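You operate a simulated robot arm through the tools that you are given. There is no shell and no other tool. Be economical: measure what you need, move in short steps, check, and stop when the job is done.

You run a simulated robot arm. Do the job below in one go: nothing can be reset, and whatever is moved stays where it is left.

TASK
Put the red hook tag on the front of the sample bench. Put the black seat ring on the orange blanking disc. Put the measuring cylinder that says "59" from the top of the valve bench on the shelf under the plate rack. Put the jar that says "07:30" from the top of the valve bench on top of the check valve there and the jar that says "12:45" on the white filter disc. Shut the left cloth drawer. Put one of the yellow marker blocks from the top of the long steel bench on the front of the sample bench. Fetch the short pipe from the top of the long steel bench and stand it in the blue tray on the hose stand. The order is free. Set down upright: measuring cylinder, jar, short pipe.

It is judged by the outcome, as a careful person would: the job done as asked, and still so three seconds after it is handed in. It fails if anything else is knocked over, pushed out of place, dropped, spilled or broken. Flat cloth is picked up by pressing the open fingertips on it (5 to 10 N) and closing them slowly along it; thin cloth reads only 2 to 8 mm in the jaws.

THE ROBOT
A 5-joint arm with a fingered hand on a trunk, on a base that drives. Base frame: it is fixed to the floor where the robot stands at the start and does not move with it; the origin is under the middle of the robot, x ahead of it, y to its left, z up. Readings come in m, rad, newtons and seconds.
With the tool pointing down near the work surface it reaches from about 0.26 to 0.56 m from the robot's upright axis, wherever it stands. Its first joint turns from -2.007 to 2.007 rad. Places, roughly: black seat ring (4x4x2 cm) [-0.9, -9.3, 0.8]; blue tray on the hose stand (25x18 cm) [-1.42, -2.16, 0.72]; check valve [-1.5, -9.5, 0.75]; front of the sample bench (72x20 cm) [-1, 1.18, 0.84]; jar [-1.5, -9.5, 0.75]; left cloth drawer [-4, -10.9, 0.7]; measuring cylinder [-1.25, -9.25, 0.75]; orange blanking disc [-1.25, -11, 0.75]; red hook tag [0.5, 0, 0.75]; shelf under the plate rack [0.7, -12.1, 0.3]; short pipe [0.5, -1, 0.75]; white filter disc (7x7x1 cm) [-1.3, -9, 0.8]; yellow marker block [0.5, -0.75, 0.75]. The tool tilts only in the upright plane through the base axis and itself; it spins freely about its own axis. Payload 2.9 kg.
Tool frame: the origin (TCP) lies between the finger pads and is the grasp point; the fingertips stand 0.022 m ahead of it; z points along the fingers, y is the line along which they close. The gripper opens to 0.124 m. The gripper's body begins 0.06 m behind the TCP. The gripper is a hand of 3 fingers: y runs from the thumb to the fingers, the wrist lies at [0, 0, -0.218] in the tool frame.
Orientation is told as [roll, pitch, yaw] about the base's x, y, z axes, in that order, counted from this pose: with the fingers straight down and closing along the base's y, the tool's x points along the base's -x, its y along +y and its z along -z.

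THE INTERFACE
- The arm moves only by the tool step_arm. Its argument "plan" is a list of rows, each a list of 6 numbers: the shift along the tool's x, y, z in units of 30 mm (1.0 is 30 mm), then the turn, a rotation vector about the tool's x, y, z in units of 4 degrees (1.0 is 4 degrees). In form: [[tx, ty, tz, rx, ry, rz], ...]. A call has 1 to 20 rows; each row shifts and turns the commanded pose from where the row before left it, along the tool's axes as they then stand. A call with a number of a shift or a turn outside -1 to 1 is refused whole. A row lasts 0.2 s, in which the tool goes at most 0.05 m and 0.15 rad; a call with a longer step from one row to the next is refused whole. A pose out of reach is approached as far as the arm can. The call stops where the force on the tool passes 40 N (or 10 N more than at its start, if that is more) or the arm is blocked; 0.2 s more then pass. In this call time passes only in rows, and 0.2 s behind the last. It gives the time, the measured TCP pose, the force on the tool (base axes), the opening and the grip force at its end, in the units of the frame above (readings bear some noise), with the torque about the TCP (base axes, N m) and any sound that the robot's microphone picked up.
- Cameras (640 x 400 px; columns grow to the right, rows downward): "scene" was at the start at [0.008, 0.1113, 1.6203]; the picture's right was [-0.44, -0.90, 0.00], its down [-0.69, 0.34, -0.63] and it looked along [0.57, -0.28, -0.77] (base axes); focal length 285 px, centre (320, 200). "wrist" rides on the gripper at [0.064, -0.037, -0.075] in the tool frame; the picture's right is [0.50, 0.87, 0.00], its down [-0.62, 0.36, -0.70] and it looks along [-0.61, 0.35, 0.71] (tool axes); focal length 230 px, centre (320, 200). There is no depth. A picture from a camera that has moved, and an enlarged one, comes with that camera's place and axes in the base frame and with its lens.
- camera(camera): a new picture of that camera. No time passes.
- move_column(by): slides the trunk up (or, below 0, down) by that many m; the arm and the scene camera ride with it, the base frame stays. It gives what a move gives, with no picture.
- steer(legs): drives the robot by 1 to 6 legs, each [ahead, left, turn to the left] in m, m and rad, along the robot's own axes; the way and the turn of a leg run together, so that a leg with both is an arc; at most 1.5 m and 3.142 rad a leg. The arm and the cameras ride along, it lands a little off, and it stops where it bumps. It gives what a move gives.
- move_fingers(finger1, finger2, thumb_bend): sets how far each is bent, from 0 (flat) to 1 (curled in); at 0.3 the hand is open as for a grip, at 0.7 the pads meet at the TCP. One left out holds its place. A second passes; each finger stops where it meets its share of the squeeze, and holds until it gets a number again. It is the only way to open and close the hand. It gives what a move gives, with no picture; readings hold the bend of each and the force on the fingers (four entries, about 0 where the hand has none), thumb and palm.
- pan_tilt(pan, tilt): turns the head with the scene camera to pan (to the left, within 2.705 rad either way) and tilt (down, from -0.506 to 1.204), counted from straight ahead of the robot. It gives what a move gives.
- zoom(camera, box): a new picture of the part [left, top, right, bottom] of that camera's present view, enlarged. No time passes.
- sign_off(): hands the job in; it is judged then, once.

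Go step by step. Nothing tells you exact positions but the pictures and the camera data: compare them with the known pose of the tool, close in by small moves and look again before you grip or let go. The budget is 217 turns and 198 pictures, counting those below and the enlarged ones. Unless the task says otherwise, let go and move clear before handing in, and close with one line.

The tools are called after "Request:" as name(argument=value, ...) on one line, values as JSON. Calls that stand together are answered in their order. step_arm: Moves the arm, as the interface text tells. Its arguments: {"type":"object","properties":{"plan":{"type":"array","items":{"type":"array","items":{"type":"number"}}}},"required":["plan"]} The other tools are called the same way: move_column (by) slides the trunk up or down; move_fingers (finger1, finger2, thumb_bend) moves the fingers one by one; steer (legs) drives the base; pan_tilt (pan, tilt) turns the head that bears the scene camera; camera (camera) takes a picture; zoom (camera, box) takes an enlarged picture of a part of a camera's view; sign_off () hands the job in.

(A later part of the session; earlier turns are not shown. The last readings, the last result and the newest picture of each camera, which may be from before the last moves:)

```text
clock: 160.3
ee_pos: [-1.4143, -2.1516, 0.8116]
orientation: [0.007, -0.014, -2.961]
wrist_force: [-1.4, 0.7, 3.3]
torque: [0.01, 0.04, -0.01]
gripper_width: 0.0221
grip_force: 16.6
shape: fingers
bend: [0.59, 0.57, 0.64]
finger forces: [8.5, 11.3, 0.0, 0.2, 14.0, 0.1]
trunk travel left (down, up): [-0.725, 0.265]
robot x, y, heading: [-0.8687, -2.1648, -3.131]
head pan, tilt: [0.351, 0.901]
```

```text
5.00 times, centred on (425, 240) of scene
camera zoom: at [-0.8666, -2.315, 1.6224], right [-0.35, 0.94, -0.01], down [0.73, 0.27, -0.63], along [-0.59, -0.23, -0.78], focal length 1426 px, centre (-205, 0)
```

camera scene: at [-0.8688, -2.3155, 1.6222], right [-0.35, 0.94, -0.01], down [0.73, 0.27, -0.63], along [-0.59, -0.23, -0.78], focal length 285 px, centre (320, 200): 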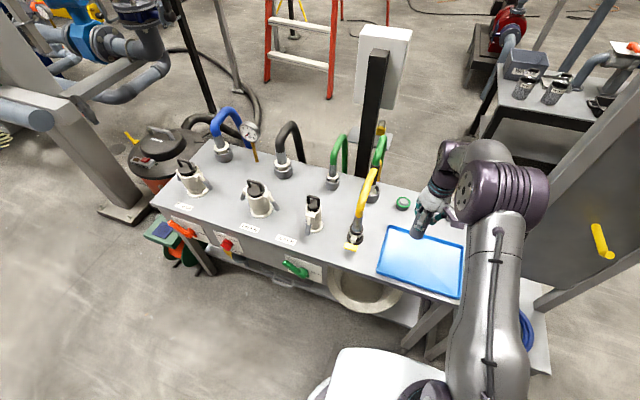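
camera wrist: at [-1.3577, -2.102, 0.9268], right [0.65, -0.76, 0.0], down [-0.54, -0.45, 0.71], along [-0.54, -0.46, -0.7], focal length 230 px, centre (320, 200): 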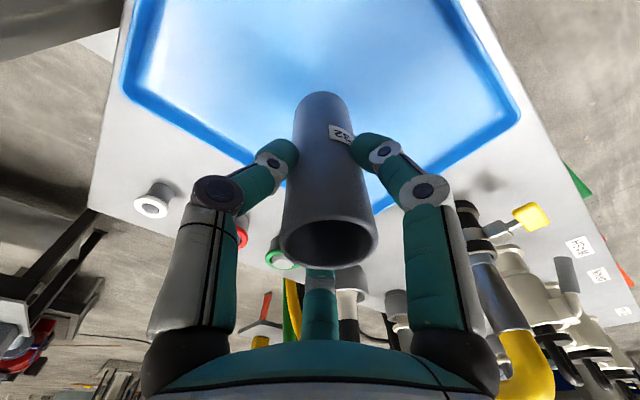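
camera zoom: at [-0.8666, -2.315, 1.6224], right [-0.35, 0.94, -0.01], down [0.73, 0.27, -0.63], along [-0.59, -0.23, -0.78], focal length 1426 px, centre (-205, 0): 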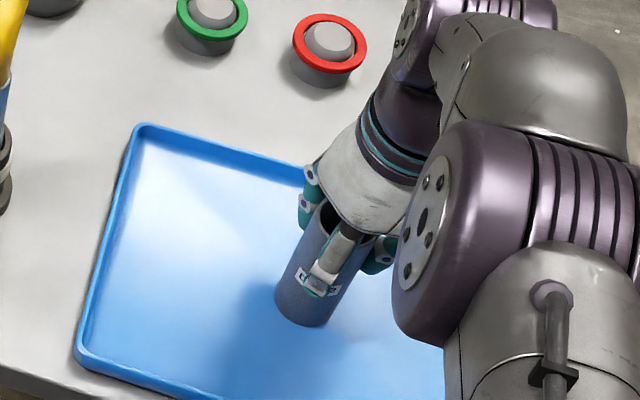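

In contact. Release in two stages, rise, and check.

Request:
move_fingers(finger1=0.5, finger2=0.5, thumb_bend=0.55)

Request:
move_fingers(finger1=0.33, finger2=0.33, thumb_bend=0.33)

Request:
step_arm(plan=[[0, 0, -0.5, 0, 0, 0], [0, 0, -0.8, 0, 0, 0], [0, 0, -1, 0, 0, 0], [0, 0, -1, 0, 0, 0], [0, 0, -1, 0, 0, 0], [0, 0, -1, 0, 0, 0], [0, 0, -1, 0, 0, 0], [1, 0.15, -1, 0, 0, 0], [1, 0.15, 0, 0, 0, 0], [1, 0.15, 0, 0, 0, 0]])

Request:
zoom(camera="scene", box=[340, 170, 500, 310])

```text
clock: 161.3
ee_pos: [-1.4153, -2.1514, 0.8098]
orientation: [0.009, -0.012, -2.963]
wrist_force: [0.1, 0.1, -0.2]
torque: [-0.01, 0.01, 0.01]
gripper_width: 0.0423
grip_force: 0.0
shape: fingers
bend: [0.5, 0.5, 0.55]
finger forces: [0.1, 0.0, 0.1, 0.1, 0.0, 0.1]
trunk travel left (down, up): [-0.725, 0.265]
robot x, y, heading: [-0.8667, -2.1605, -3.139]
head pan, tilt: [0.351, 0.901]
```

```text
clock: 162.3
ee_pos: [-1.4151, -2.1506, 0.8083]
orientation: [0.009, -0.01, -2.962]
wrist_force: [0.7, 0.6, 0.3]
torque: [0.01, -0.02, 0.0]
gripper_width: 0.0958
grip_force: 0.0
shape: fingers
bend: [0.33, 0.33, 0.33]
finger forces: [0.0, 0.1, 0.1, 0.0, 0.1, 0.1]
trunk travel left (down, up): [-0.725, 0.265]
robot x, y, heading: [-0.8669, -2.1563, -3.135]
head pan, tilt: [0.351, 0.901]
```

```text
clock: 164.5
ee_pos: [-1.3245, -2.1471, 1.0274]
orientation: [0.008, -0.014, -2.961]
wrist_force: [0.7, 0.4, 0.5]
torque: [0.05, -0.04, 0.02]
gripper_width: 0.0957
grip_force: 0.1
shape: fingers
bend: [0.33, 0.33, 0.33]
finger forces: [0.0, 0.0, 0.0, 0.0, 0.0, 0.1]
trunk travel left (down, up): [-0.725, 0.265]
robot x, y, heading: [-0.8681, -2.1604, -3.135]
head pan, tilt: [0.351, 0.901]
```

```text
2.86 times, centred on (420, 240) of scene
camera zoom: at [-0.866, -2.3154, 1.6222], right [-0.35, 0.94, -0.01], down [0.73, 0.27, -0.63], along [-0.59, -0.23, -0.78], focal length 815 px, centre (34, 86)
```

zoom: 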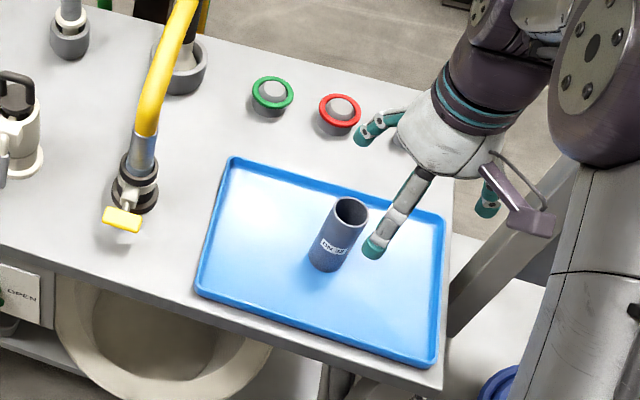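

Pipe stands in the tray. Now head south to the valve bench area, viewing as I go.

Request:
steer(legs=[[-0.6, 0, 0], [0, 0, 1.571], [1.5, 0, 0], [1.5, 0, 0]])

Request:
pan_tilt(pan=0.0, tilt=0.25)

Request:
camera(camera="scene")

```text
clock: 185.7
ee_pos: [-0.3161, -5.609, 1.0248]
orientation: [-0.002, -0.008, -1.414]
wrist_force: [-0.5, -0.4, 0.2]
torque: [-0.02, 0.01, 0.01]
gripper_width: 0.0958
grip_force: 0.0
shape: fingers
bend: [0.33, 0.33, 0.33]
finger forces: [0.1, 0.0, 0.0, 0.0, 0.0, 0.1]
trunk travel left (down, up): [-0.725, 0.265]
robot x, y, heading: [-0.2901, -5.1518, -1.588]
head pan, tilt: [0.351, 0.901]
```

```text
clock: 186.8
ee_pos: [-0.3156, -5.6094, 1.0254]
orientation: [-0.001, -0.008, -1.413]
wrist_force: [0.2, 0.2, -0.1]
torque: [0.0, -0.01, -0.04]
gripper_width: 0.0959
grip_force: 0.0
shape: fingers
bend: [0.33, 0.33, 0.33]
finger forces: [0.1, 0.0, 0.0, 0.0, 0.0, 0.1]
trunk travel left (down, up): [-0.725, 0.265]
robot x, y, heading: [-0.286, -5.1497, -1.585]
head pan, tilt: [0.0, 0.25]
```

```text
132 pictures are left
camera scene: at [-0.1468, -5.1865, 1.6759], right [-1.0, 0.02, 0.0], down [0.0, 0.25, -0.97], along [-0.01, -0.97, -0.25], focal length 285 px, centre (320, 200)
```

scene: 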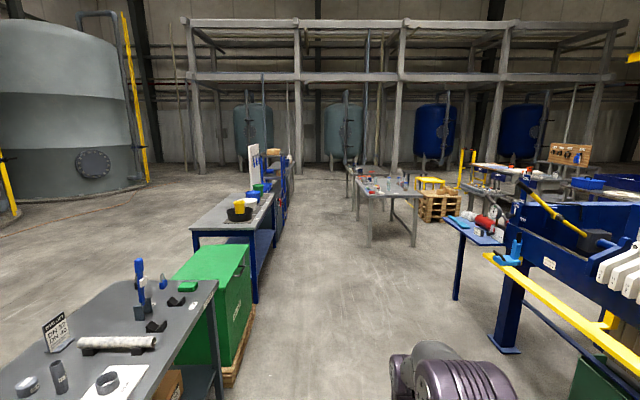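

The valve bench is ahead around x −0.7…−1.6, y −8.9 and beyond. I drive closer and look.

Request:
steer(legs=[[1.4, 0, 0.015], [1.4, 0, 0]])

Request:
pan_tilt(pan=-0.6, tilt=0.55)

Request:
camera(camera="scene")

Request:
pan_tilt(pan=0.0, tilt=0.3)

Request:
camera(camera="scene")

```text
clock: 200.3
ee_pos: [-0.3463, -8.3984, 1.0258]
orientation: [-0.002, -0.009, -1.41]
wrist_force: [0.4, 0.3, 0.0]
torque: [0.02, 0.0, -0.03]
gripper_width: 0.0956
grip_force: 0.0
shape: fingers
bend: [0.33, 0.33, 0.33]
finger forces: [0.0, 0.1, 0.0, 0.0, 0.1, 0.0]
trunk travel left (down, up): [-0.725, 0.265]
robot x, y, heading: [-0.3236, -7.9411, -1.577]
head pan, tilt: [0.0, 0.25]
```

```text
clock: 201.3
ee_pos: [-0.3446, -8.3972, 1.0239]
orientation: [-0.002, -0.008, -1.41]
wrist_force: [-0.3, 0.5, 0.4]
torque: [-0.02, 0.0, 0.03]
gripper_width: 0.0957
grip_force: 0.0
shape: fingers
bend: [0.33, 0.33, 0.33]
finger forces: [0.0, 0.0, 0.0, 0.0, 0.1, 0.1]
trunk travel left (down, up): [-0.725, 0.265]
robot x, y, heading: [-0.326, -7.9393, -1.584]
head pan, tilt: [-0.6, 0.55]
```

```text
131 pictures are left
camera scene: at [-0.229, -7.9547, 1.6483], right [-0.82, 0.57, 0.0], down [0.3, 0.43, -0.85], along [-0.49, -0.7, -0.52], focal length 285 px, centre (320, 200)
```

scene: 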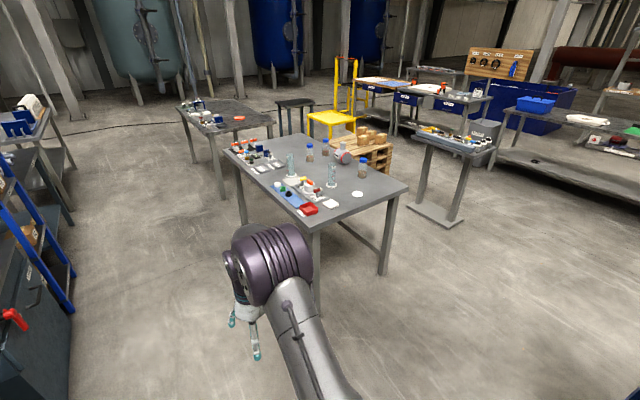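

```text
clock: 202.3
ee_pos: [-0.3468, -8.3974, 1.0245]
orientation: [-0.003, -0.009, -1.411]
wrist_force: [0.9, 0.5, -0.1]
torque: [-0.01, 0.02, 0.02]
gripper_width: 0.0958
grip_force: 0.0
shape: fingers
bend: [0.33, 0.33, 0.33]
finger forces: [0.0, 0.1, 0.0, 0.0, 0.0, 0.1]
trunk travel left (down, up): [-0.725, 0.265]
robot x, y, heading: [-0.3209, -7.938, -1.584]
head pan, tilt: [0.0, 0.3]
```

```text
130 pictures are left
camera scene: at [-0.1787, -7.9745, 1.6712], right [-1.0, 0.01, 0.0], down [0.0, 0.3, -0.96], along [-0.01, -0.96, -0.3], focal length 285 px, centre (320, 200)
```

scene: 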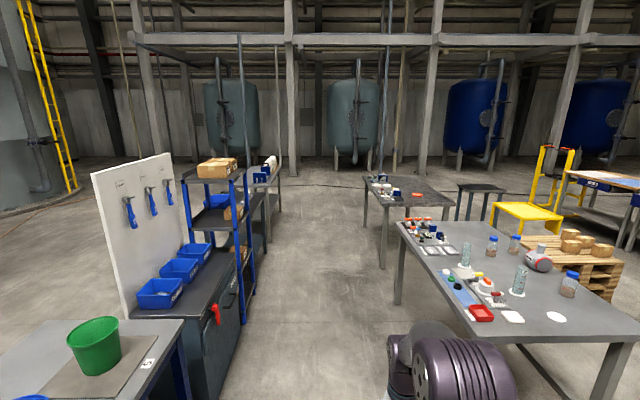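

I zoom in on the valve bench's contents.

Request:
zoom(camera="scene", box=[380, 200, 620, 350])

Request:
zoom(camera="scene", box=[350, 165, 470, 240])

```text
2.67 times, centred on (500, 275) of scene
camera zoom: at [-0.1787, -7.9745, 1.6712], right [-1.0, 0.01, 0.0], down [0.0, 0.3, -0.96], along [-0.01, -0.96, -0.3], focal length 761 px, centre (-160, 0)
```

zoom: 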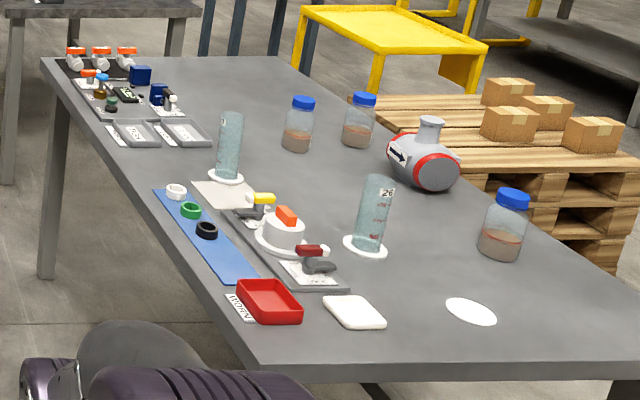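

```text
5.33 times, centred on (410, 202) of scene
camera zoom: at [-0.1787, -7.9745, 1.6712], right [-1.0, 0.01, 0.0], down [0.0, 0.3, -0.96], along [-0.01, -0.96, -0.3], focal length 1521 px, centre (-160, 187)
```

zoom: 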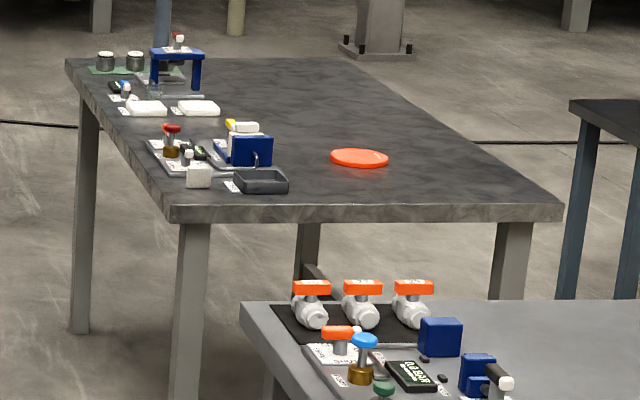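

Items located roughly; I need to read labels. I raise the trunk a bit and go in front of the bench's near end.

Request:
move_column(by=0.15)

Request:
steer(legs=[[0, -0.9, 0], [0.4, 0, 0]])

Request:
pan_tilt(pan=0.25, tilt=0.75)

Request:
camera(camera="scene")

Request:
camera(camera="wrist")

```text
clock: 204.0
ee_pos: [-0.3456, -8.3969, 1.1746]
orientation: [-0.002, -0.009, -1.41]
wrist_force: [0.3, -0.6, -0.8]
torque: [0.0, 0.02, 0.01]
gripper_width: 0.0956
grip_force: 0.0
shape: fingers
bend: [0.33, 0.33, 0.33]
finger forces: [0.0, 0.0, 0.0, 0.1, 0.1, 0.1]
trunk travel left (down, up): [-0.875, 0.115]
robot x, y, heading: [-0.3185, -7.9415, -1.586]
head pan, tilt: [0.0, 0.3]
```

```text
clock: 210.9
ee_pos: [-1.2554, -8.787, 1.1763]
orientation: [-0.001, -0.008, -1.415]
wrist_force: [0.4, -0.8, -0.8]
torque: [0.01, 0.0, 0.01]
gripper_width: 0.0956
grip_force: 0.0
shape: fingers
bend: [0.33, 0.33, 0.33]
finger forces: [0.0, 0.0, 0.0, 0.0, 0.0, 0.1]
trunk travel left (down, up): [-0.875, 0.115]
robot x, y, heading: [-1.2299, -8.3302, -1.587]
head pan, tilt: [0.0, 0.3]
```

```text
clock: 211.8
ee_pos: [-1.2567, -8.7869, 1.175]
orientation: [-0.002, -0.009, -1.415]
wrist_force: [0.5, 0.0, 1.0]
torque: [0.01, 0.0, -0.01]
gripper_width: 0.0959
grip_force: 0.1
shape: fingers
bend: [0.33, 0.33, 0.33]
finger forces: [0.0, 0.1, 0.0, 0.0, 0.1, 0.1]
trunk travel left (down, up): [-0.875, 0.115]
robot x, y, heading: [-1.2349, -8.3315, -1.582]
head pan, tilt: [0.25, 0.75]
```

```text
127 pictures are left
camera scene: at [-1.0674, -8.3503, 1.7809], right [-0.97, -0.23, 0.0], down [-0.16, 0.66, -0.73], along [0.17, -0.71, -0.68], focal length 285 px, centre (320, 200)
```

scene: 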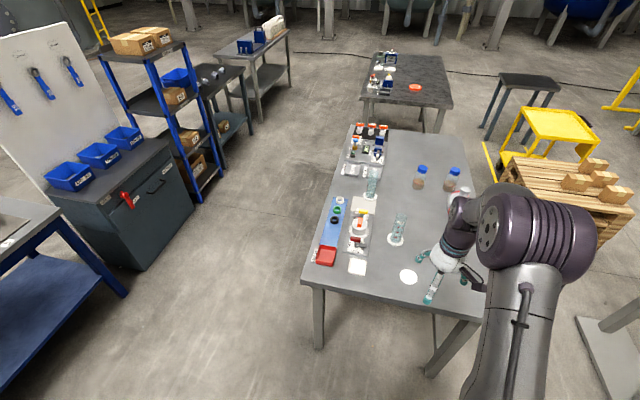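

```text
126 pictures are left
camera wrist: at [-1.3023, -8.7281, 1.25], right [0.78, 0.63, -0.01], down [0.45, -0.55, 0.71], along [0.44, -0.55, -0.71], focal length 230 px, centre (320, 200)
```

wrist: 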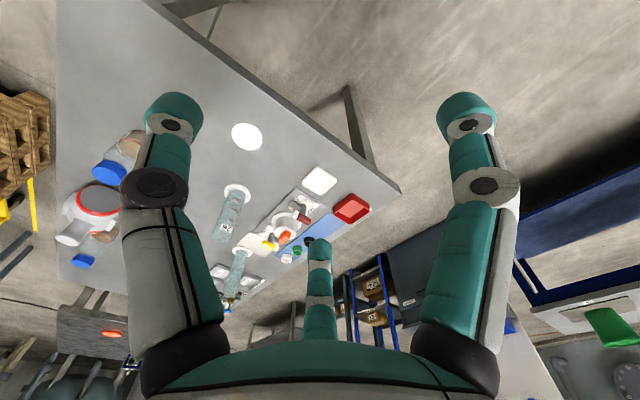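

Request:
zoom(camera="scene", box=[300, 120, 480, 300])

Request:
zoom(camera="wrist", box=[50, 110, 400, 320])

```text
2.22 times, centred on (390, 210) of scene
camera zoom: at [-1.0674, -8.3503, 1.7809], right [-0.97, -0.23, 0.0], down [-0.16, 0.66, -0.73], along [0.17, -0.71, -0.68], focal length 634 px, centre (164, 178)
```

zoom: 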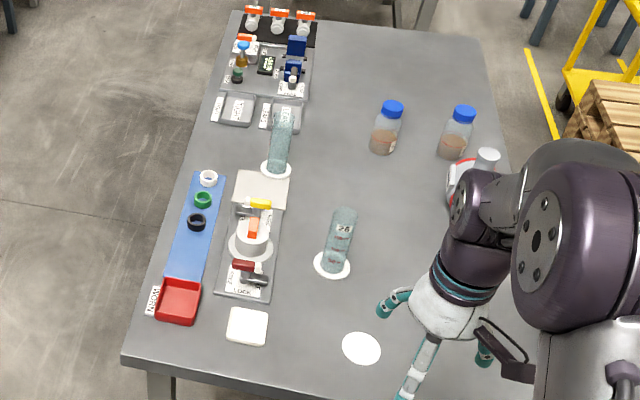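

```text
1.83 times, centred on (225, 215) of wrist
camera zoom: at [-1.3023, -8.7281, 1.25], right [0.78, 0.63, -0.01], down [0.45, -0.55, 0.71], along [0.44, -0.55, -0.71], focal length 421 px, centre (494, 173)
```

zoom: 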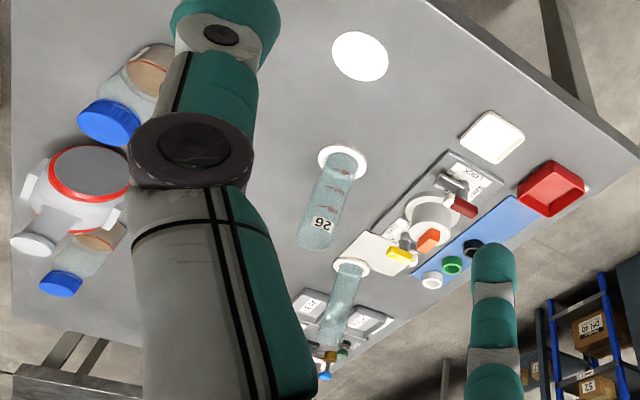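

The near cylinder is "26", so the far one should be "59". Jar labels face away; I go round to the bench's right side.

Request:
steer(legs=[[0, -0.76, 0], [1.0, 0, 0], [0, 0, 1.571]])

Request:
pan_tilt(pan=0.3, tilt=0.85)

Request:
camera(camera="scene")

Request:
camera(camera="wrist")

```text
clock: 224.5
ee_pos: [-1.5561, -9.3515, 1.1746]
orientation: [-0.002, -0.01, 0.151]
wrist_force: [0.0, -0.6, 0.1]
torque: [-0.01, -0.01, 0.0]
gripper_width: 0.0957
grip_force: 0.0
shape: fingers
bend: [0.33, 0.33, 0.33]
finger forces: [0.0, 0.0, 0.1, 0.0, 0.0, 0.0]
trunk travel left (down, up): [-0.875, 0.115]
robot x, y, heading: [-2.0171, -9.324, -0.024]
head pan, tilt: [0.25, 0.75]
```

```text
clock: 225.2
ee_pos: [-1.5566, -9.3514, 1.1742]
orientation: [-0.002, -0.009, 0.15]
wrist_force: [0.2, 0.1, 0.2]
torque: [-0.04, 0.0, -0.01]
gripper_width: 0.0958
grip_force: 0.1
shape: fingers
bend: [0.33, 0.33, 0.33]
finger forces: [0.2, 0.0, 0.1, 0.0, 0.0, 0.0]
trunk travel left (down, up): [-0.875, 0.115]
robot x, y, heading: [-2.0131, -9.3236, -0.023]
head pan, tilt: [0.3, 0.85]
```

```text
123 pictures are left
camera scene: at [-1.9969, -9.1551, 1.7729], right [0.27, -0.96, 0.0], down [-0.72, -0.21, -0.66], along [0.63, 0.18, -0.75], focal length 285 px, centre (320, 200)
```

scene: 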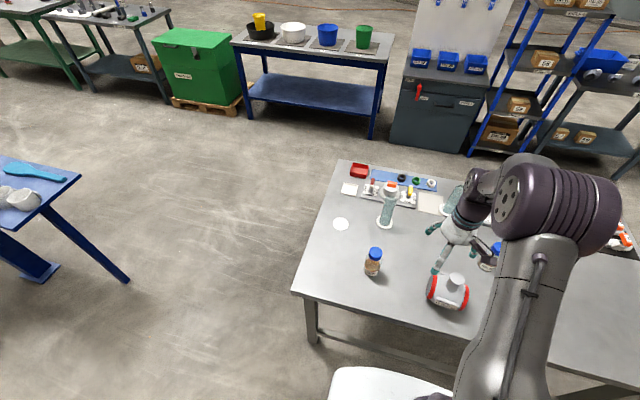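

```text
122 pictures are left
camera wrist: at [-1.6146, -9.3976, 1.2499], right [-0.62, 0.78, -0.01], down [0.55, 0.45, 0.71], along [0.55, 0.44, -0.71], focal length 230 px, centre (320, 200)
```

wrist: 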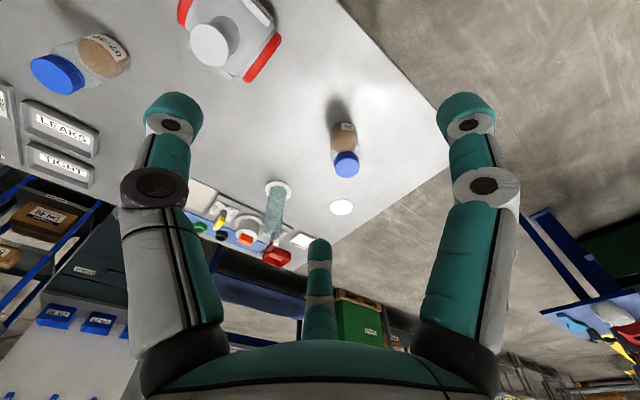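

Request:
zoom(camera="scene", box=[320, 160, 480, 320])

Request:
zoom(camera="wrist", box=[0, 0, 400, 250])

Request:
zoom(camera="wrist", box=[10, 10, 150, 110])

Request:
zoom(camera="scene", box=[345, 230, 405, 290])

```text
2.50 times, centred on (400, 240) of scene
camera zoom: at [-1.9969, -9.1551, 1.7729], right [0.27, -0.96, 0.0], down [-0.72, -0.21, -0.66], along [0.63, 0.18, -0.75], focal length 713 px, centre (120, 100)
```

zoom: 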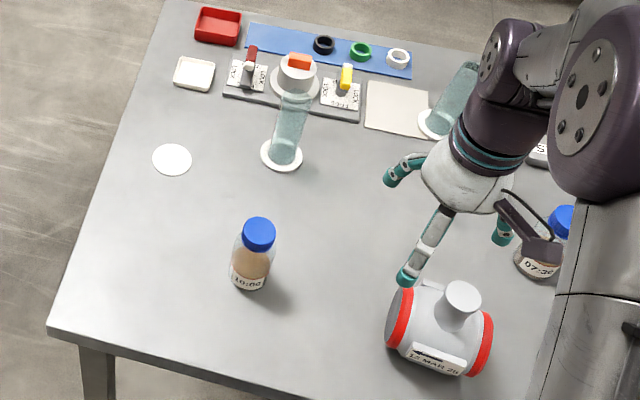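

```text
1.60 times, centred on (200, 125) of wrist
camera zoom: at [-1.6146, -9.3976, 1.2499], right [-0.62, 0.78, -0.01], down [0.55, 0.45, 0.71], along [0.55, 0.44, -0.71], focal length 368 px, centre (512, 320)
```

zoom: 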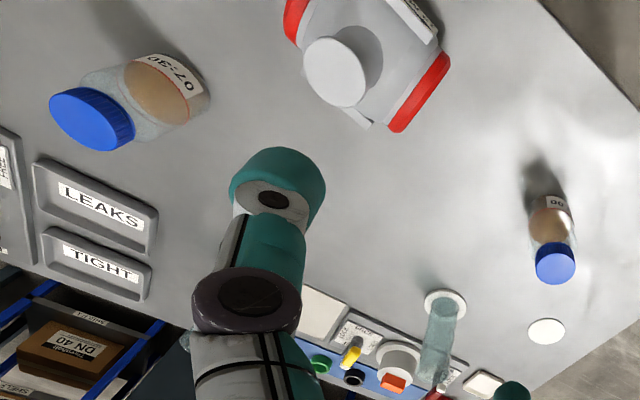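

```text
4.00 times, centred on (80, 60) of wrist
camera zoom: at [-1.6146, -9.3976, 1.2499], right [-0.62, 0.78, -0.01], down [0.55, 0.45, 0.71], along [0.55, 0.44, -0.71], focal length 920 px, centre (1280, 760)
```

zoom: 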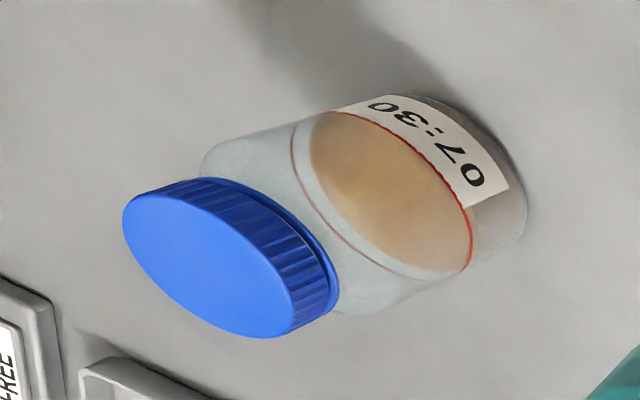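

```text
6.67 times, centred on (375, 260) of scene
camera zoom: at [-1.9969, -9.1551, 1.7729], right [0.27, -0.96, 0.0], down [-0.72, -0.21, -0.66], along [0.63, 0.18, -0.75], focal length 1902 px, centre (-47, -200)
```

zoom: 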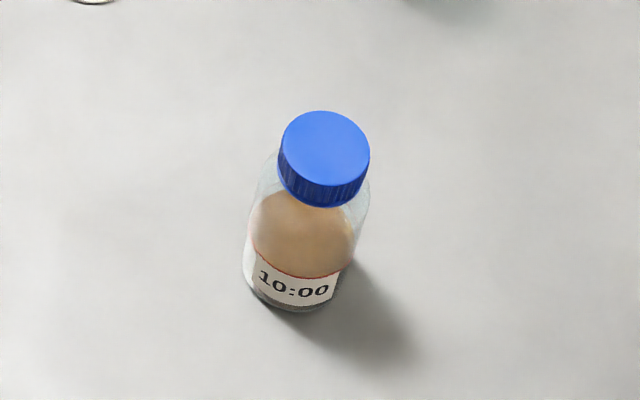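

Jar at (-1.31,-9.61) is "07:30", the near one is "10:00", so (-1.47,-9.64) should be "12:45". I check how close my base can get to this bench edge.

Request:
pan_tilt(pan=-0.9, tilt=1.2)

Request:
camera(camera="scene")

Request:
pan_tilt(pan=-0.6, tilt=0.8)

Request:
camera(camera="scene")

```text
clock: 226.6
ee_pos: [-1.5568, -9.3502, 1.1753]
orientation: [-0.001, -0.008, 0.15]
wrist_force: [0.3, 0.3, -0.6]
torque: [-0.04, 0.0, 0.0]
gripper_width: 0.0958
grip_force: 0.1
shape: fingers
bend: [0.33, 0.33, 0.33]
finger forces: [0.1, 0.0, 0.0, 0.1, 0.0, 0.0]
trunk travel left (down, up): [-0.875, 0.115]
robot x, y, heading: [-2.012, -9.3219, -0.021]
head pan, tilt: [-0.901, 1.201]
```

```text
117 pictures are left
camera scene: at [-2.0383, -9.2211, 1.7491], right [-0.8, -0.6, 0.0], down [-0.56, 0.74, -0.36], along [0.22, -0.29, -0.93], focal length 285 px, centre (320, 200)
```

scene: 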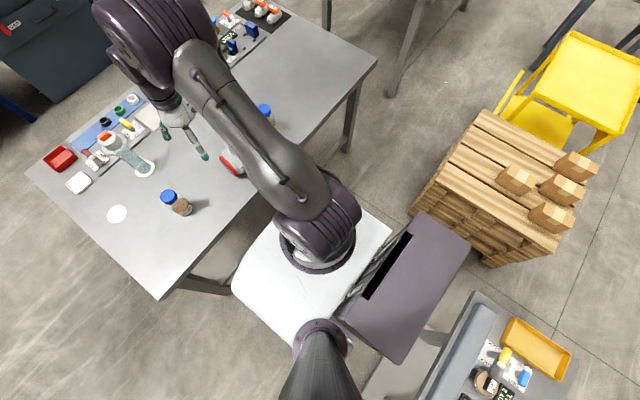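

```text
clock: 227.5
ee_pos: [-1.5573, -9.3513, 1.1746]
orientation: [-0.003, -0.008, 0.151]
wrist_force: [-0.7, 0.6, 0.2]
torque: [0.01, 0.0, -0.01]
gripper_width: 0.0957
grip_force: 0.0
shape: fingers
bend: [0.33, 0.33, 0.33]
finger forces: [0.1, 0.1, 0.1, 0.0, 0.1, 0.1]
trunk travel left (down, up): [-0.875, 0.115]
robot x, y, heading: [-2.0156, -9.3222, -0.025]
head pan, tilt: [-0.6, 0.799]
```

```text
116 pictures are left
camera scene: at [-2.0067, -9.2236, 1.7768], right [-0.58, -0.81, 0.0], down [-0.58, 0.42, -0.7], along [0.57, -0.41, -0.72], focal length 285 px, centre (320, 200)
```

scene: 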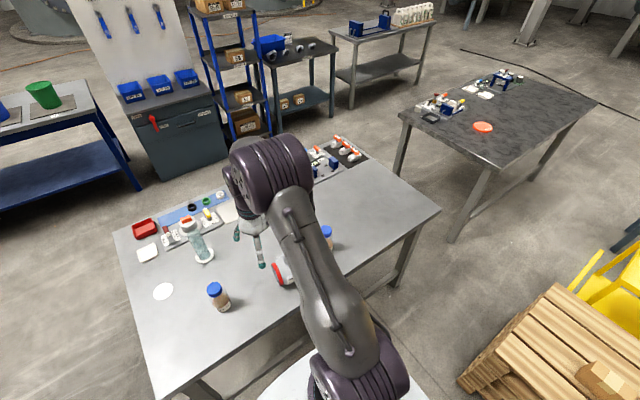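

My base fits under the bench edge. I shift to y≈-9.52 and go forward to x≈-1.86, with arm pulled back and high.

Request:
step_arm(plan=[[1, 0, 0, 0, 0, 0], [1, 0, 0, 0, 0, 0], [1, 0, 0, 0, 0, 0], [1, 0, 0, 0, 0, 0]])

Request:
steer(legs=[[0, -0.2, 0.02], [0.16, 0, 0]])

Request:
pan_tilt(pan=0.45, tilt=0.85)

Request:
camera(camera="scene")

Request:
camera(camera="wrist")

```text
clock: 228.5
ee_pos: [-1.677, -9.369, 1.1746]
orientation: [-0.003, -0.01, 0.148]
wrist_force: [0.1, 0.0, 0.6]
torque: [0.01, 0.02, 0.0]
gripper_width: 0.0957
grip_force: 0.1
shape: fingers
bend: [0.33, 0.33, 0.33]
finger forces: [0.1, 0.0, 0.1, 0.0, 0.0, 0.0]
trunk travel left (down, up): [-0.875, 0.115]
robot x, y, heading: [-2.0165, -9.3257, -0.024]
head pan, tilt: [-0.6, 0.799]
```

```text
clock: 231.1
ee_pos: [-1.5196, -9.5602, 1.1751]
orientation: [-0.004, -0.008, 0.172]
wrist_force: [0.8, 0.3, 0.4]
torque: [0.01, -0.01, -0.01]
gripper_width: 0.0957
grip_force: 0.1
shape: fingers
bend: [0.33, 0.33, 0.33]
finger forces: [0.0, 0.1, 0.1, 0.0, 0.0, 0.1]
trunk travel left (down, up): [-0.875, 0.115]
robot x, y, heading: [-1.8547, -9.5225, -0.002]
head pan, tilt: [-0.6, 0.799]
```

```text
clock: 232.4
ee_pos: [-1.5187, -9.5616, 1.1732]
orientation: [-0.003, -0.009, 0.174]
wrist_force: [0.1, -0.4, -0.1]
torque: [-0.01, -0.02, -0.01]
gripper_width: 0.0959
grip_force: 0.0
shape: fingers
bend: [0.33, 0.33, 0.33]
finger forces: [0.0, 0.1, 0.1, 0.1, 0.1, 0.0]
trunk travel left (down, up): [-0.875, 0.115]
robot x, y, heading: [-1.859, -9.5212, 0.004]
head pan, tilt: [0.45, 0.85]
```

```text
115 pictures are left
camera scene: at [-1.8481, -9.3434, 1.7728], right [0.43, -0.9, 0.0], down [-0.68, -0.33, -0.66], along [0.59, 0.29, -0.75], focal length 285 px, centre (320, 200)
```

scene: 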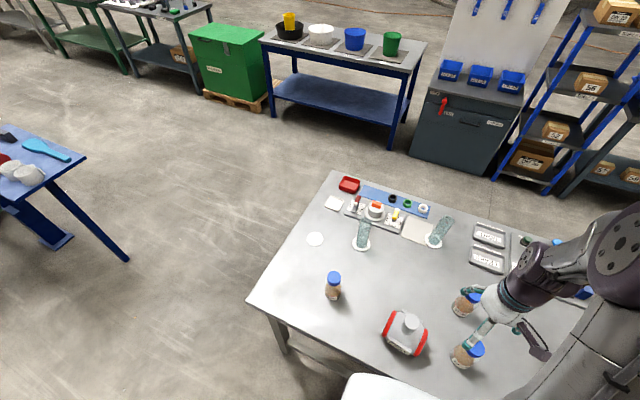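

```text
114 pictures are left
camera wrist: at [-1.5747, -9.6083, 1.2488], right [-0.64, 0.77, -0.01], down [0.54, 0.46, 0.71], along [0.54, 0.45, -0.71], focal length 230 px, centre (320, 200)
```

wrist: 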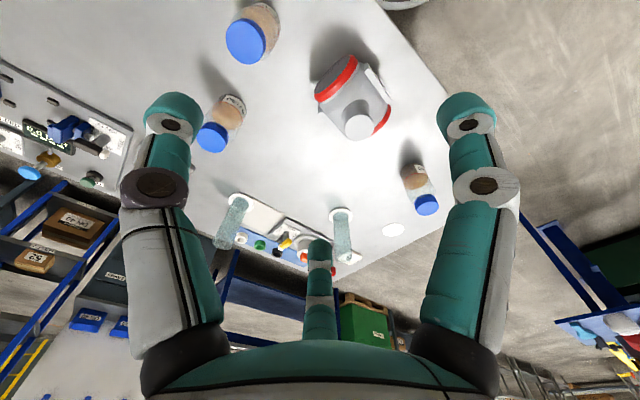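

Request:
zoom(camera="scene", box=[360, 270, 520, 390])

Request:
zoom(camera="wrist", box=[180, 0, 460, 180])

```text
3.33 times, centred on (440, 330) of scene
camera zoom: at [-1.8481, -9.3434, 1.7728], right [0.43, -0.9, 0.0], down [-0.68, -0.33, -0.66], along [0.59, 0.29, -0.75], focal length 951 px, centre (-80, -233)
```

zoom: 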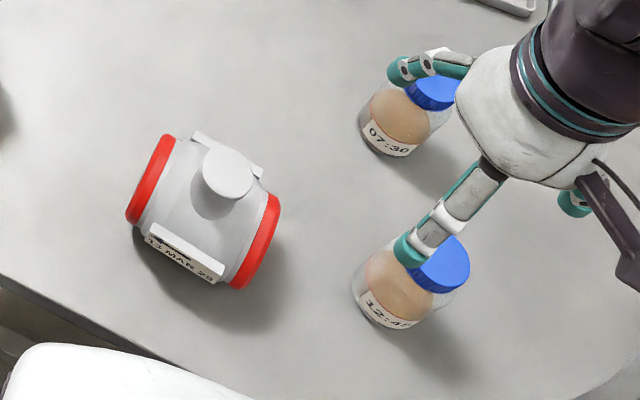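

```text
2.22 times, centred on (320, 90) of wrist
camera zoom: at [-1.5747, -9.6083, 1.2488], right [-0.64, 0.77, -0.01], down [0.54, 0.46, 0.71], along [0.54, 0.45, -0.71], focal length 511 px, centre (320, 444)
```

zoom: 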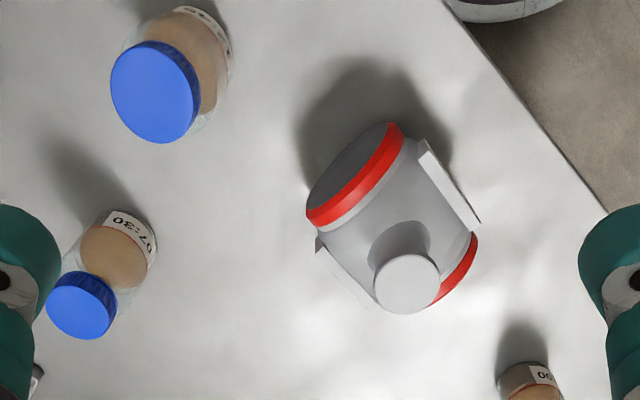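

12:45 confirmed for the other jar. Valve top flange ≈(-1.487,-9.461), z≈0.93; jar 07:30 centre ≈(-1.305,-9.62), ~7 cm wide. I move forward slightly and go above the jar.

Request:
steer(legs=[[0.04, 0, 0]])

Request:
move_fingers(finger1=0.28, finger2=0.28, thumb_bend=0.28)

Request:
step_arm(plan=[[-1, -0.1, 0, 0, 0, 0], [-1, -0.1, 0, 0, 0, 0], [-1, -0.2, 0, 0, 0, 0], [-1, -0.2, 0, 0, 0, 0], [-1, -0.2, 0.5, 0, 0, 0], [-0.5, -0.5, 1, 0, 0, 0], [0, -0.5, 1, 0, 0, 0], [0, 0, 1, 0, 0, 0]])

Request:
camera(camera="wrist")

```text
clock: 233.2
ee_pos: [-1.4814, -9.5608, 1.1752]
orientation: [-0.004, -0.012, 0.173]
wrist_force: [0.2, -0.4, 0.3]
torque: [-0.02, 0.0, 0.03]
gripper_width: 0.0959
grip_force: 0.2
shape: fingers
bend: [0.33, 0.33, 0.33]
finger forces: [0.0, 0.0, 0.1, 0.1, 0.0, 0.0]
trunk travel left (down, up): [-0.875, 0.115]
robot x, y, heading: [-1.8194, -9.5238, 0.001]
head pan, tilt: [0.45, 0.85]
```

```text
clock: 234.2
ee_pos: [-1.48, -9.5607, 1.1752]
orientation: [-0.003, -0.009, 0.174]
wrist_force: [-0.2, -0.5, -0.4]
torque: [-0.02, -0.01, -0.01]
gripper_width: 0.107
grip_force: 0.0
shape: fingers
bend: [0.28, 0.28, 0.28]
finger forces: [0.0, 0.1, 0.1, 0.0, 0.1, 0.0]
trunk travel left (down, up): [-0.875, 0.115]
robot x, y, heading: [-1.8161, -9.5216, 0.004]
head pan, tilt: [0.45, 0.85]
```

```text
clock: 236.0
ee_pos: [-1.305, -9.5855, 1.0705]
orientation: [-0.005, -0.009, 0.171]
wrist_force: [0.7, 0.1, -0.2]
torque: [0.0, 0.02, -0.01]
gripper_width: 0.1071
grip_force: 0.2
shape: fingers
bend: [0.28, 0.28, 0.28]
finger forces: [0.1, 0.0, 0.1, 0.0, 0.1, 0.1]
trunk travel left (down, up): [-0.875, 0.115]
robot x, y, heading: [-1.8163, -9.5275, 0.004]
head pan, tilt: [0.45, 0.85]
```

```text
111 pictures are left
camera wrist: at [-1.3618, -9.6331, 1.1453], right [-0.64, 0.77, -0.01], down [0.54, 0.46, 0.71], along [0.54, 0.45, -0.71], focal length 230 px, centre (320, 200)
```

wrist: 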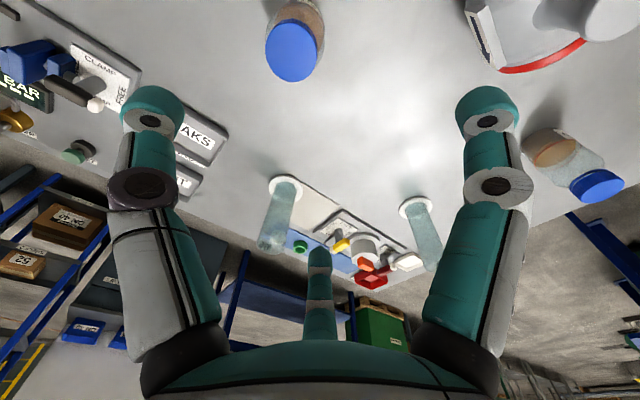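

Lid centre confirmed (-1.303,-9.621). Shift and descend partway.

Request:
step_arm(plan=[[0.08, -0.6, 0.3, 0, 0, 0], [0.08, -0.6, 0.7, 0, 0, 0], [0, 0, 1, 0, 0, 0], [0, 0, 1, 0, 0, 0], [0, 0, 1, 0, 0, 0]])

Request:
camera(camera="wrist")

Request:
zoom(camera="scene", box=[360, 250, 520, 390])

```text
clock: 237.2
ee_pos: [-1.3033, -9.6226, 0.9497]
orientation: [-0.003, -0.009, 0.172]
wrist_force: [0.0, -0.2, -0.2]
torque: [0.0, 0.0, 0.01]
gripper_width: 0.1071
grip_force: 0.0
shape: fingers
bend: [0.28, 0.28, 0.28]
finger forces: [0.0, 0.1, 0.1, 0.0, 0.1, 0.1]
trunk travel left (down, up): [-0.875, 0.115]
robot x, y, heading: [-1.8179, -9.5208, 0.001]
head pan, tilt: [0.45, 0.85]
```

```text
110 pictures are left
camera wrist: at [-1.3598, -9.6702, 1.0245], right [-0.64, 0.77, -0.01], down [0.54, 0.46, 0.71], along [0.54, 0.45, -0.71], focal length 230 px, centre (320, 200)
```

wrist: 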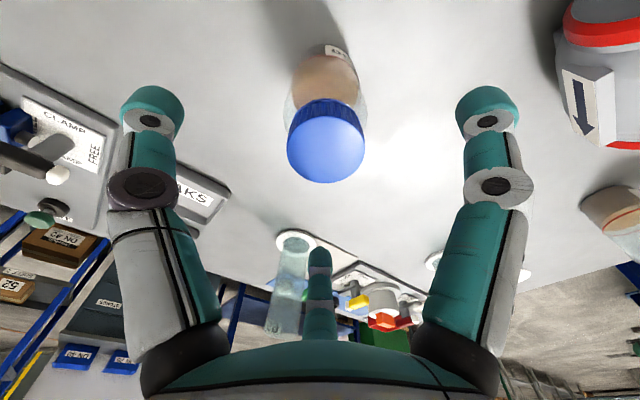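

```text
2.86 times, centred on (440, 320) of scene
camera zoom: at [-1.8081, -9.3433, 1.7729], right [0.44, -0.9, 0.0], down [-0.68, -0.33, -0.66], along [0.59, 0.29, -0.75], focal length 815 px, centre (-23, -143)
```

zoom: 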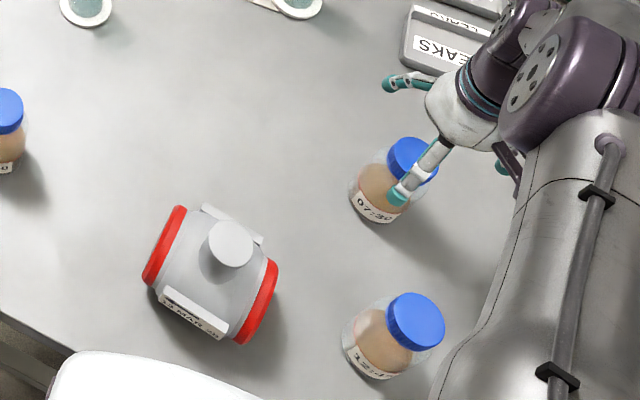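

Small correction and descend around the jar body.

Request:
step_arm(plan=[[-0.08, 0.17, 0.7, 0, 0, 0], [0, 0, 0.8, 0, 0, 0], [0, 0, 0.8, 0, 0, 0], [0, 0, 0.8, 0, 0, 0], [0, 0, 0.6, 0, 0, 0]])

Request:
camera(camera="wrist")

```text
clock: 238.4
ee_pos: [-1.3176, -9.6138, 0.847]
orientation: [-0.003, -0.01, 0.172]
wrist_force: [0.9, -0.7, 3.0]
torque: [-0.01, 0.02, 0.01]
gripper_width: 0.1071
grip_force: 1.2
shape: fingers
bend: [0.28, 0.28, 0.28]
finger forces: [0.0, 1.2, 0.0, 0.0, 1.4, 0.4]
out of reach, approached as far as the arm can: row 4, 5
trunk travel left (down, up): [-0.875, 0.115]
robot x, y, heading: [-1.8176, -9.5198, -0.0]
head pan, tilt: [0.45, 0.85]
```

```text
108 pictures are left
camera wrist: at [-1.3734, -9.6607, 0.9231], right [-0.64, 0.77, -0.01], down [0.54, 0.46, 0.71], along [0.54, 0.45, -0.71], focal length 230 px, centre (320, 200)
```

wrist: 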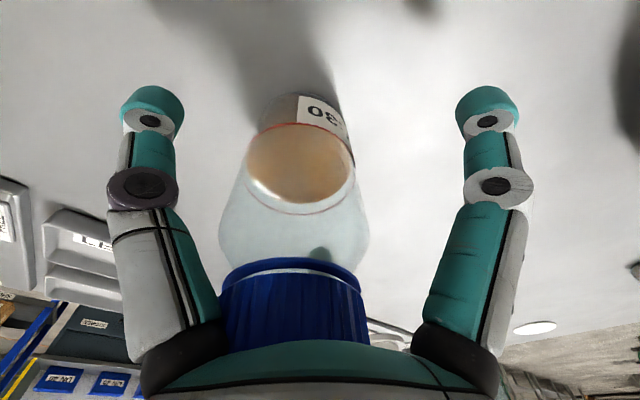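

Reach limit hit because the trunk is raised. I lift a bit, lower the trunk, and retry.

Request:
step_arm(plan=[[0, 0, -0.8, 0, 0, 0], [0, 0, -1, 0, 0, 0], [0, 0, -1, 0, 0, 0], [0, 0, -1, 0, 0, 0], [0, 0, -1, 0, 0, 0], [0, 0, -1, 0, 0, 0]])

Request:
move_column(by=-0.14)

Request:
camera(camera="wrist")

```text
clock: 239.8
ee_pos: [-1.3178, -9.6144, 1.0228]
orientation: [-0.003, -0.01, 0.171]
wrist_force: [-0.2, 0.3, 0.5]
torque: [0.01, 0.0, -0.01]
gripper_width: 0.1074
grip_force: 0.0
shape: fingers
bend: [0.28, 0.28, 0.28]
finger forces: [0.0, 0.1, 0.0, 0.0, 0.0, 0.0]
trunk travel left (down, up): [-0.875, 0.115]
robot x, y, heading: [-1.8178, -9.5246, 0.002]
head pan, tilt: [0.45, 0.85]
```

```text
clock: 241.5
ee_pos: [-1.3183, -9.6127, 0.8813]
orientation: [-0.003, -0.01, 0.173]
wrist_force: [0.1, -0.2, -0.7]
torque: [0.01, -0.03, -0.03]
gripper_width: 0.107
grip_force: 0.1
shape: fingers
bend: [0.28, 0.28, 0.28]
finger forces: [0.0, 0.1, 0.0, 0.1, 0.1, 0.0]
trunk travel left (down, up): [-0.735, 0.255]
robot x, y, heading: [-1.8184, -9.5238, -0.0]
head pan, tilt: [0.45, 0.85]
```

```text
107 pictures are left
camera wrist: at [-1.375, -9.6611, 0.9573], right [-0.64, 0.77, -0.01], down [0.54, 0.46, 0.71], along [0.54, 0.45, -0.71], focal length 230 px, centre (320, 200)
```

wrist: 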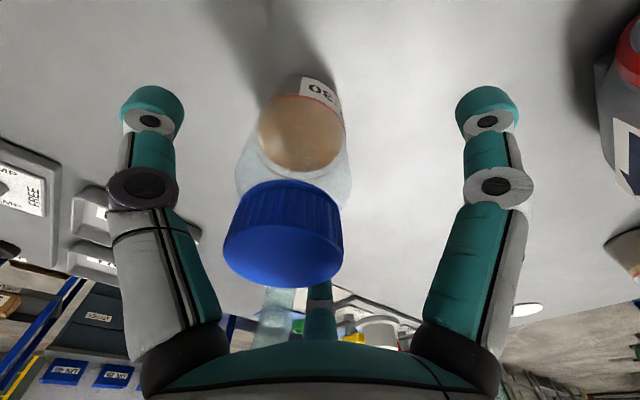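

Jar axis is at (-1.302,-9.620); shift 1.7 cm and descend, then close.

Request:
step_arm(plan=[[-0.49, -0.32, 0, 0, 0, 0], [0, 0, 0.6, 0, 0, 0], [0, 0, 0.6, 0, 0, 0], [0, 0, 0.2, 0, 0, 0]])

Request:
camera(camera="wrist")

```text
clock: 242.5
ee_pos: [-1.3025, -9.6211, 0.8441]
orientation: [-0.006, -0.018, 0.173]
wrist_force: [2.2, 0.6, 37.7]
torque: [0.0, 0.5, 0.0]
gripper_width: 0.1071
grip_force: 19.0
shape: fingers
bend: [0.28, 0.28, 0.28]
finger forces: [1.6, 0.0, 0.1, 0.0, 0.0, 36.5]
trunk travel left (down, up): [-0.735, 0.255]
robot x, y, heading: [-1.8219, -9.523, -0.001]
head pan, tilt: [0.45, 0.85]
```

```text
106 pictures are left
camera wrist: at [-1.3588, -9.6677, 0.9194], right [-0.64, 0.77, -0.02], down [0.53, 0.46, 0.71], along [0.55, 0.45, -0.7], focal length 230 px, centre (320, 200)
```

wrist: 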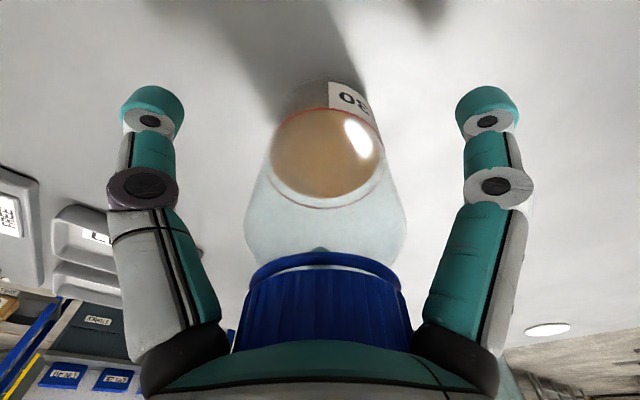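

Palm touches the lid (lid top ≈0.90). Back off 6 mm and close.

Request:
step_arm(plan=[[0, 0, -0.25, 0, 0, 0]])

Request:
move_fingers(finger1=0.7, finger2=0.7, thumb_bend=0.7)

Request:
camera(camera="wrist")

```text
clock: 242.9
ee_pos: [-1.3012, -9.6202, 0.8465]
orientation: [-0.002, -0.006, 0.174]
wrist_force: [1.2, 0.3, 4.9]
torque: [-0.01, 0.03, 0.0]
gripper_width: 0.107
grip_force: 3.0
shape: fingers
bend: [0.28, 0.28, 0.28]
finger forces: [0.8, 0.0, 0.0, 0.1, 0.0, 5.0]
trunk travel left (down, up): [-0.735, 0.255]
robot x, y, heading: [-1.8191, -9.5196, -0.009]
head pan, tilt: [0.45, 0.85]
```

```text
clock: 243.9
ee_pos: [-1.3004, -9.6206, 0.8468]
orientation: [-0.004, -0.01, 0.172]
wrist_force: [0.0, 0.5, -1.2]
torque: [-0.03, -0.01, 0.0]
gripper_width: 0.0427
grip_force: 17.0
shape: fingers
bend: [0.52, 0.54, 0.56]
finger forces: [10.0, 9.7, 0.0, 0.0, 14.0, 0.9]
trunk travel left (down, up): [-0.735, 0.255]
robot x, y, heading: [-1.8155, -9.5212, -0.001]
head pan, tilt: [0.45, 0.85]
```

```text
105 pictures are left
camera wrist: at [-1.3583, -9.6679, 0.9228], right [-0.64, 0.77, -0.01], down [0.54, 0.46, 0.71], along [0.54, 0.45, -0.71], focal length 230 px, centre (320, 200)
```

wrist: 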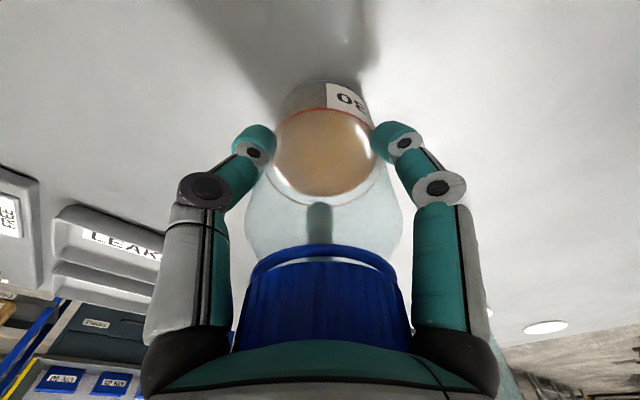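

Lift, then carry over the check valve.

Request:
step_arm(plan=[[0, 0, -0.5, 0, 0, 0], [0, 0, -1, 0, 0, 0], [0, 0, -1, 0, 0, 0], [0, 0, -1, 0, 0, 0], [0, 0, -1, 0, 0, 0], [0, 0, -1, 0, 0, 0], [0, 0, -1, 0, 0, 0], [0.74, 0.9, 0, 0, 0, 0], [0.74, 0.9, 0, 0, 0, 0], [0.74, 0.9, 0, 0, 0, 0], [0.74, 0.9, 0, 0, 0, 0], [0.74, 0.9, 0, 0, 0, 0], [0.74, 0.9, 0, 0, 0, 0], [0.74, 0.9, 0, 0, 0, 0]])

Request:
zoom(camera="scene", box=[340, 230, 520, 390])

Request:
camera(camera="wrist")

```text
clock: 246.9
ee_pos: [-1.4905, -9.4605, 1.0406]
orientation: [0.001, -0.01, 0.174]
wrist_force: [-0.2, 0.3, -0.1]
torque: [-0.03, -0.01, -0.01]
gripper_width: 0.0421
grip_force: 17.3
shape: fingers
bend: [0.52, 0.54, 0.56]
finger forces: [9.7, 9.9, 0.1, 0.0, 14.0, 0.7]
trunk travel left (down, up): [-0.735, 0.255]
robot x, y, heading: [-1.8202, -9.5228, -0.003]
head pan, tilt: [0.45, 0.85]
```

```text
2.50 times, centred on (430, 310) of scene
camera zoom: at [-1.8097, -9.3422, 1.6327], right [0.44, -0.9, 0.0], down [-0.68, -0.33, -0.66], along [0.59, 0.29, -0.75], focal length 713 px, centre (45, -75)
```

zoom: 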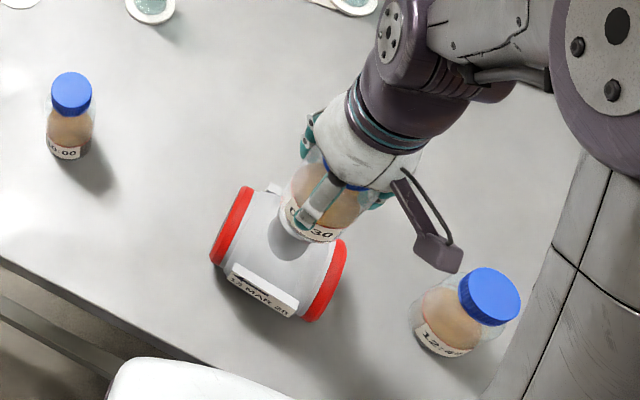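

```text
103 pictures are left
camera wrist: at [-1.5468, -9.5087, 1.1159], right [-0.64, 0.77, 0.0], down [0.54, 0.46, 0.71], along [0.54, 0.45, -0.71], focal length 230 px, centre (320, 200)
```

wrist: 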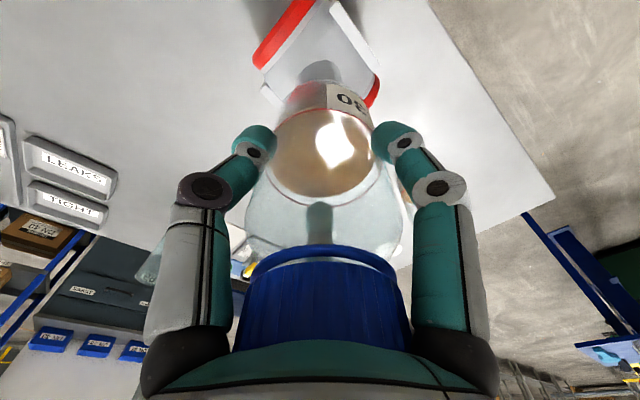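

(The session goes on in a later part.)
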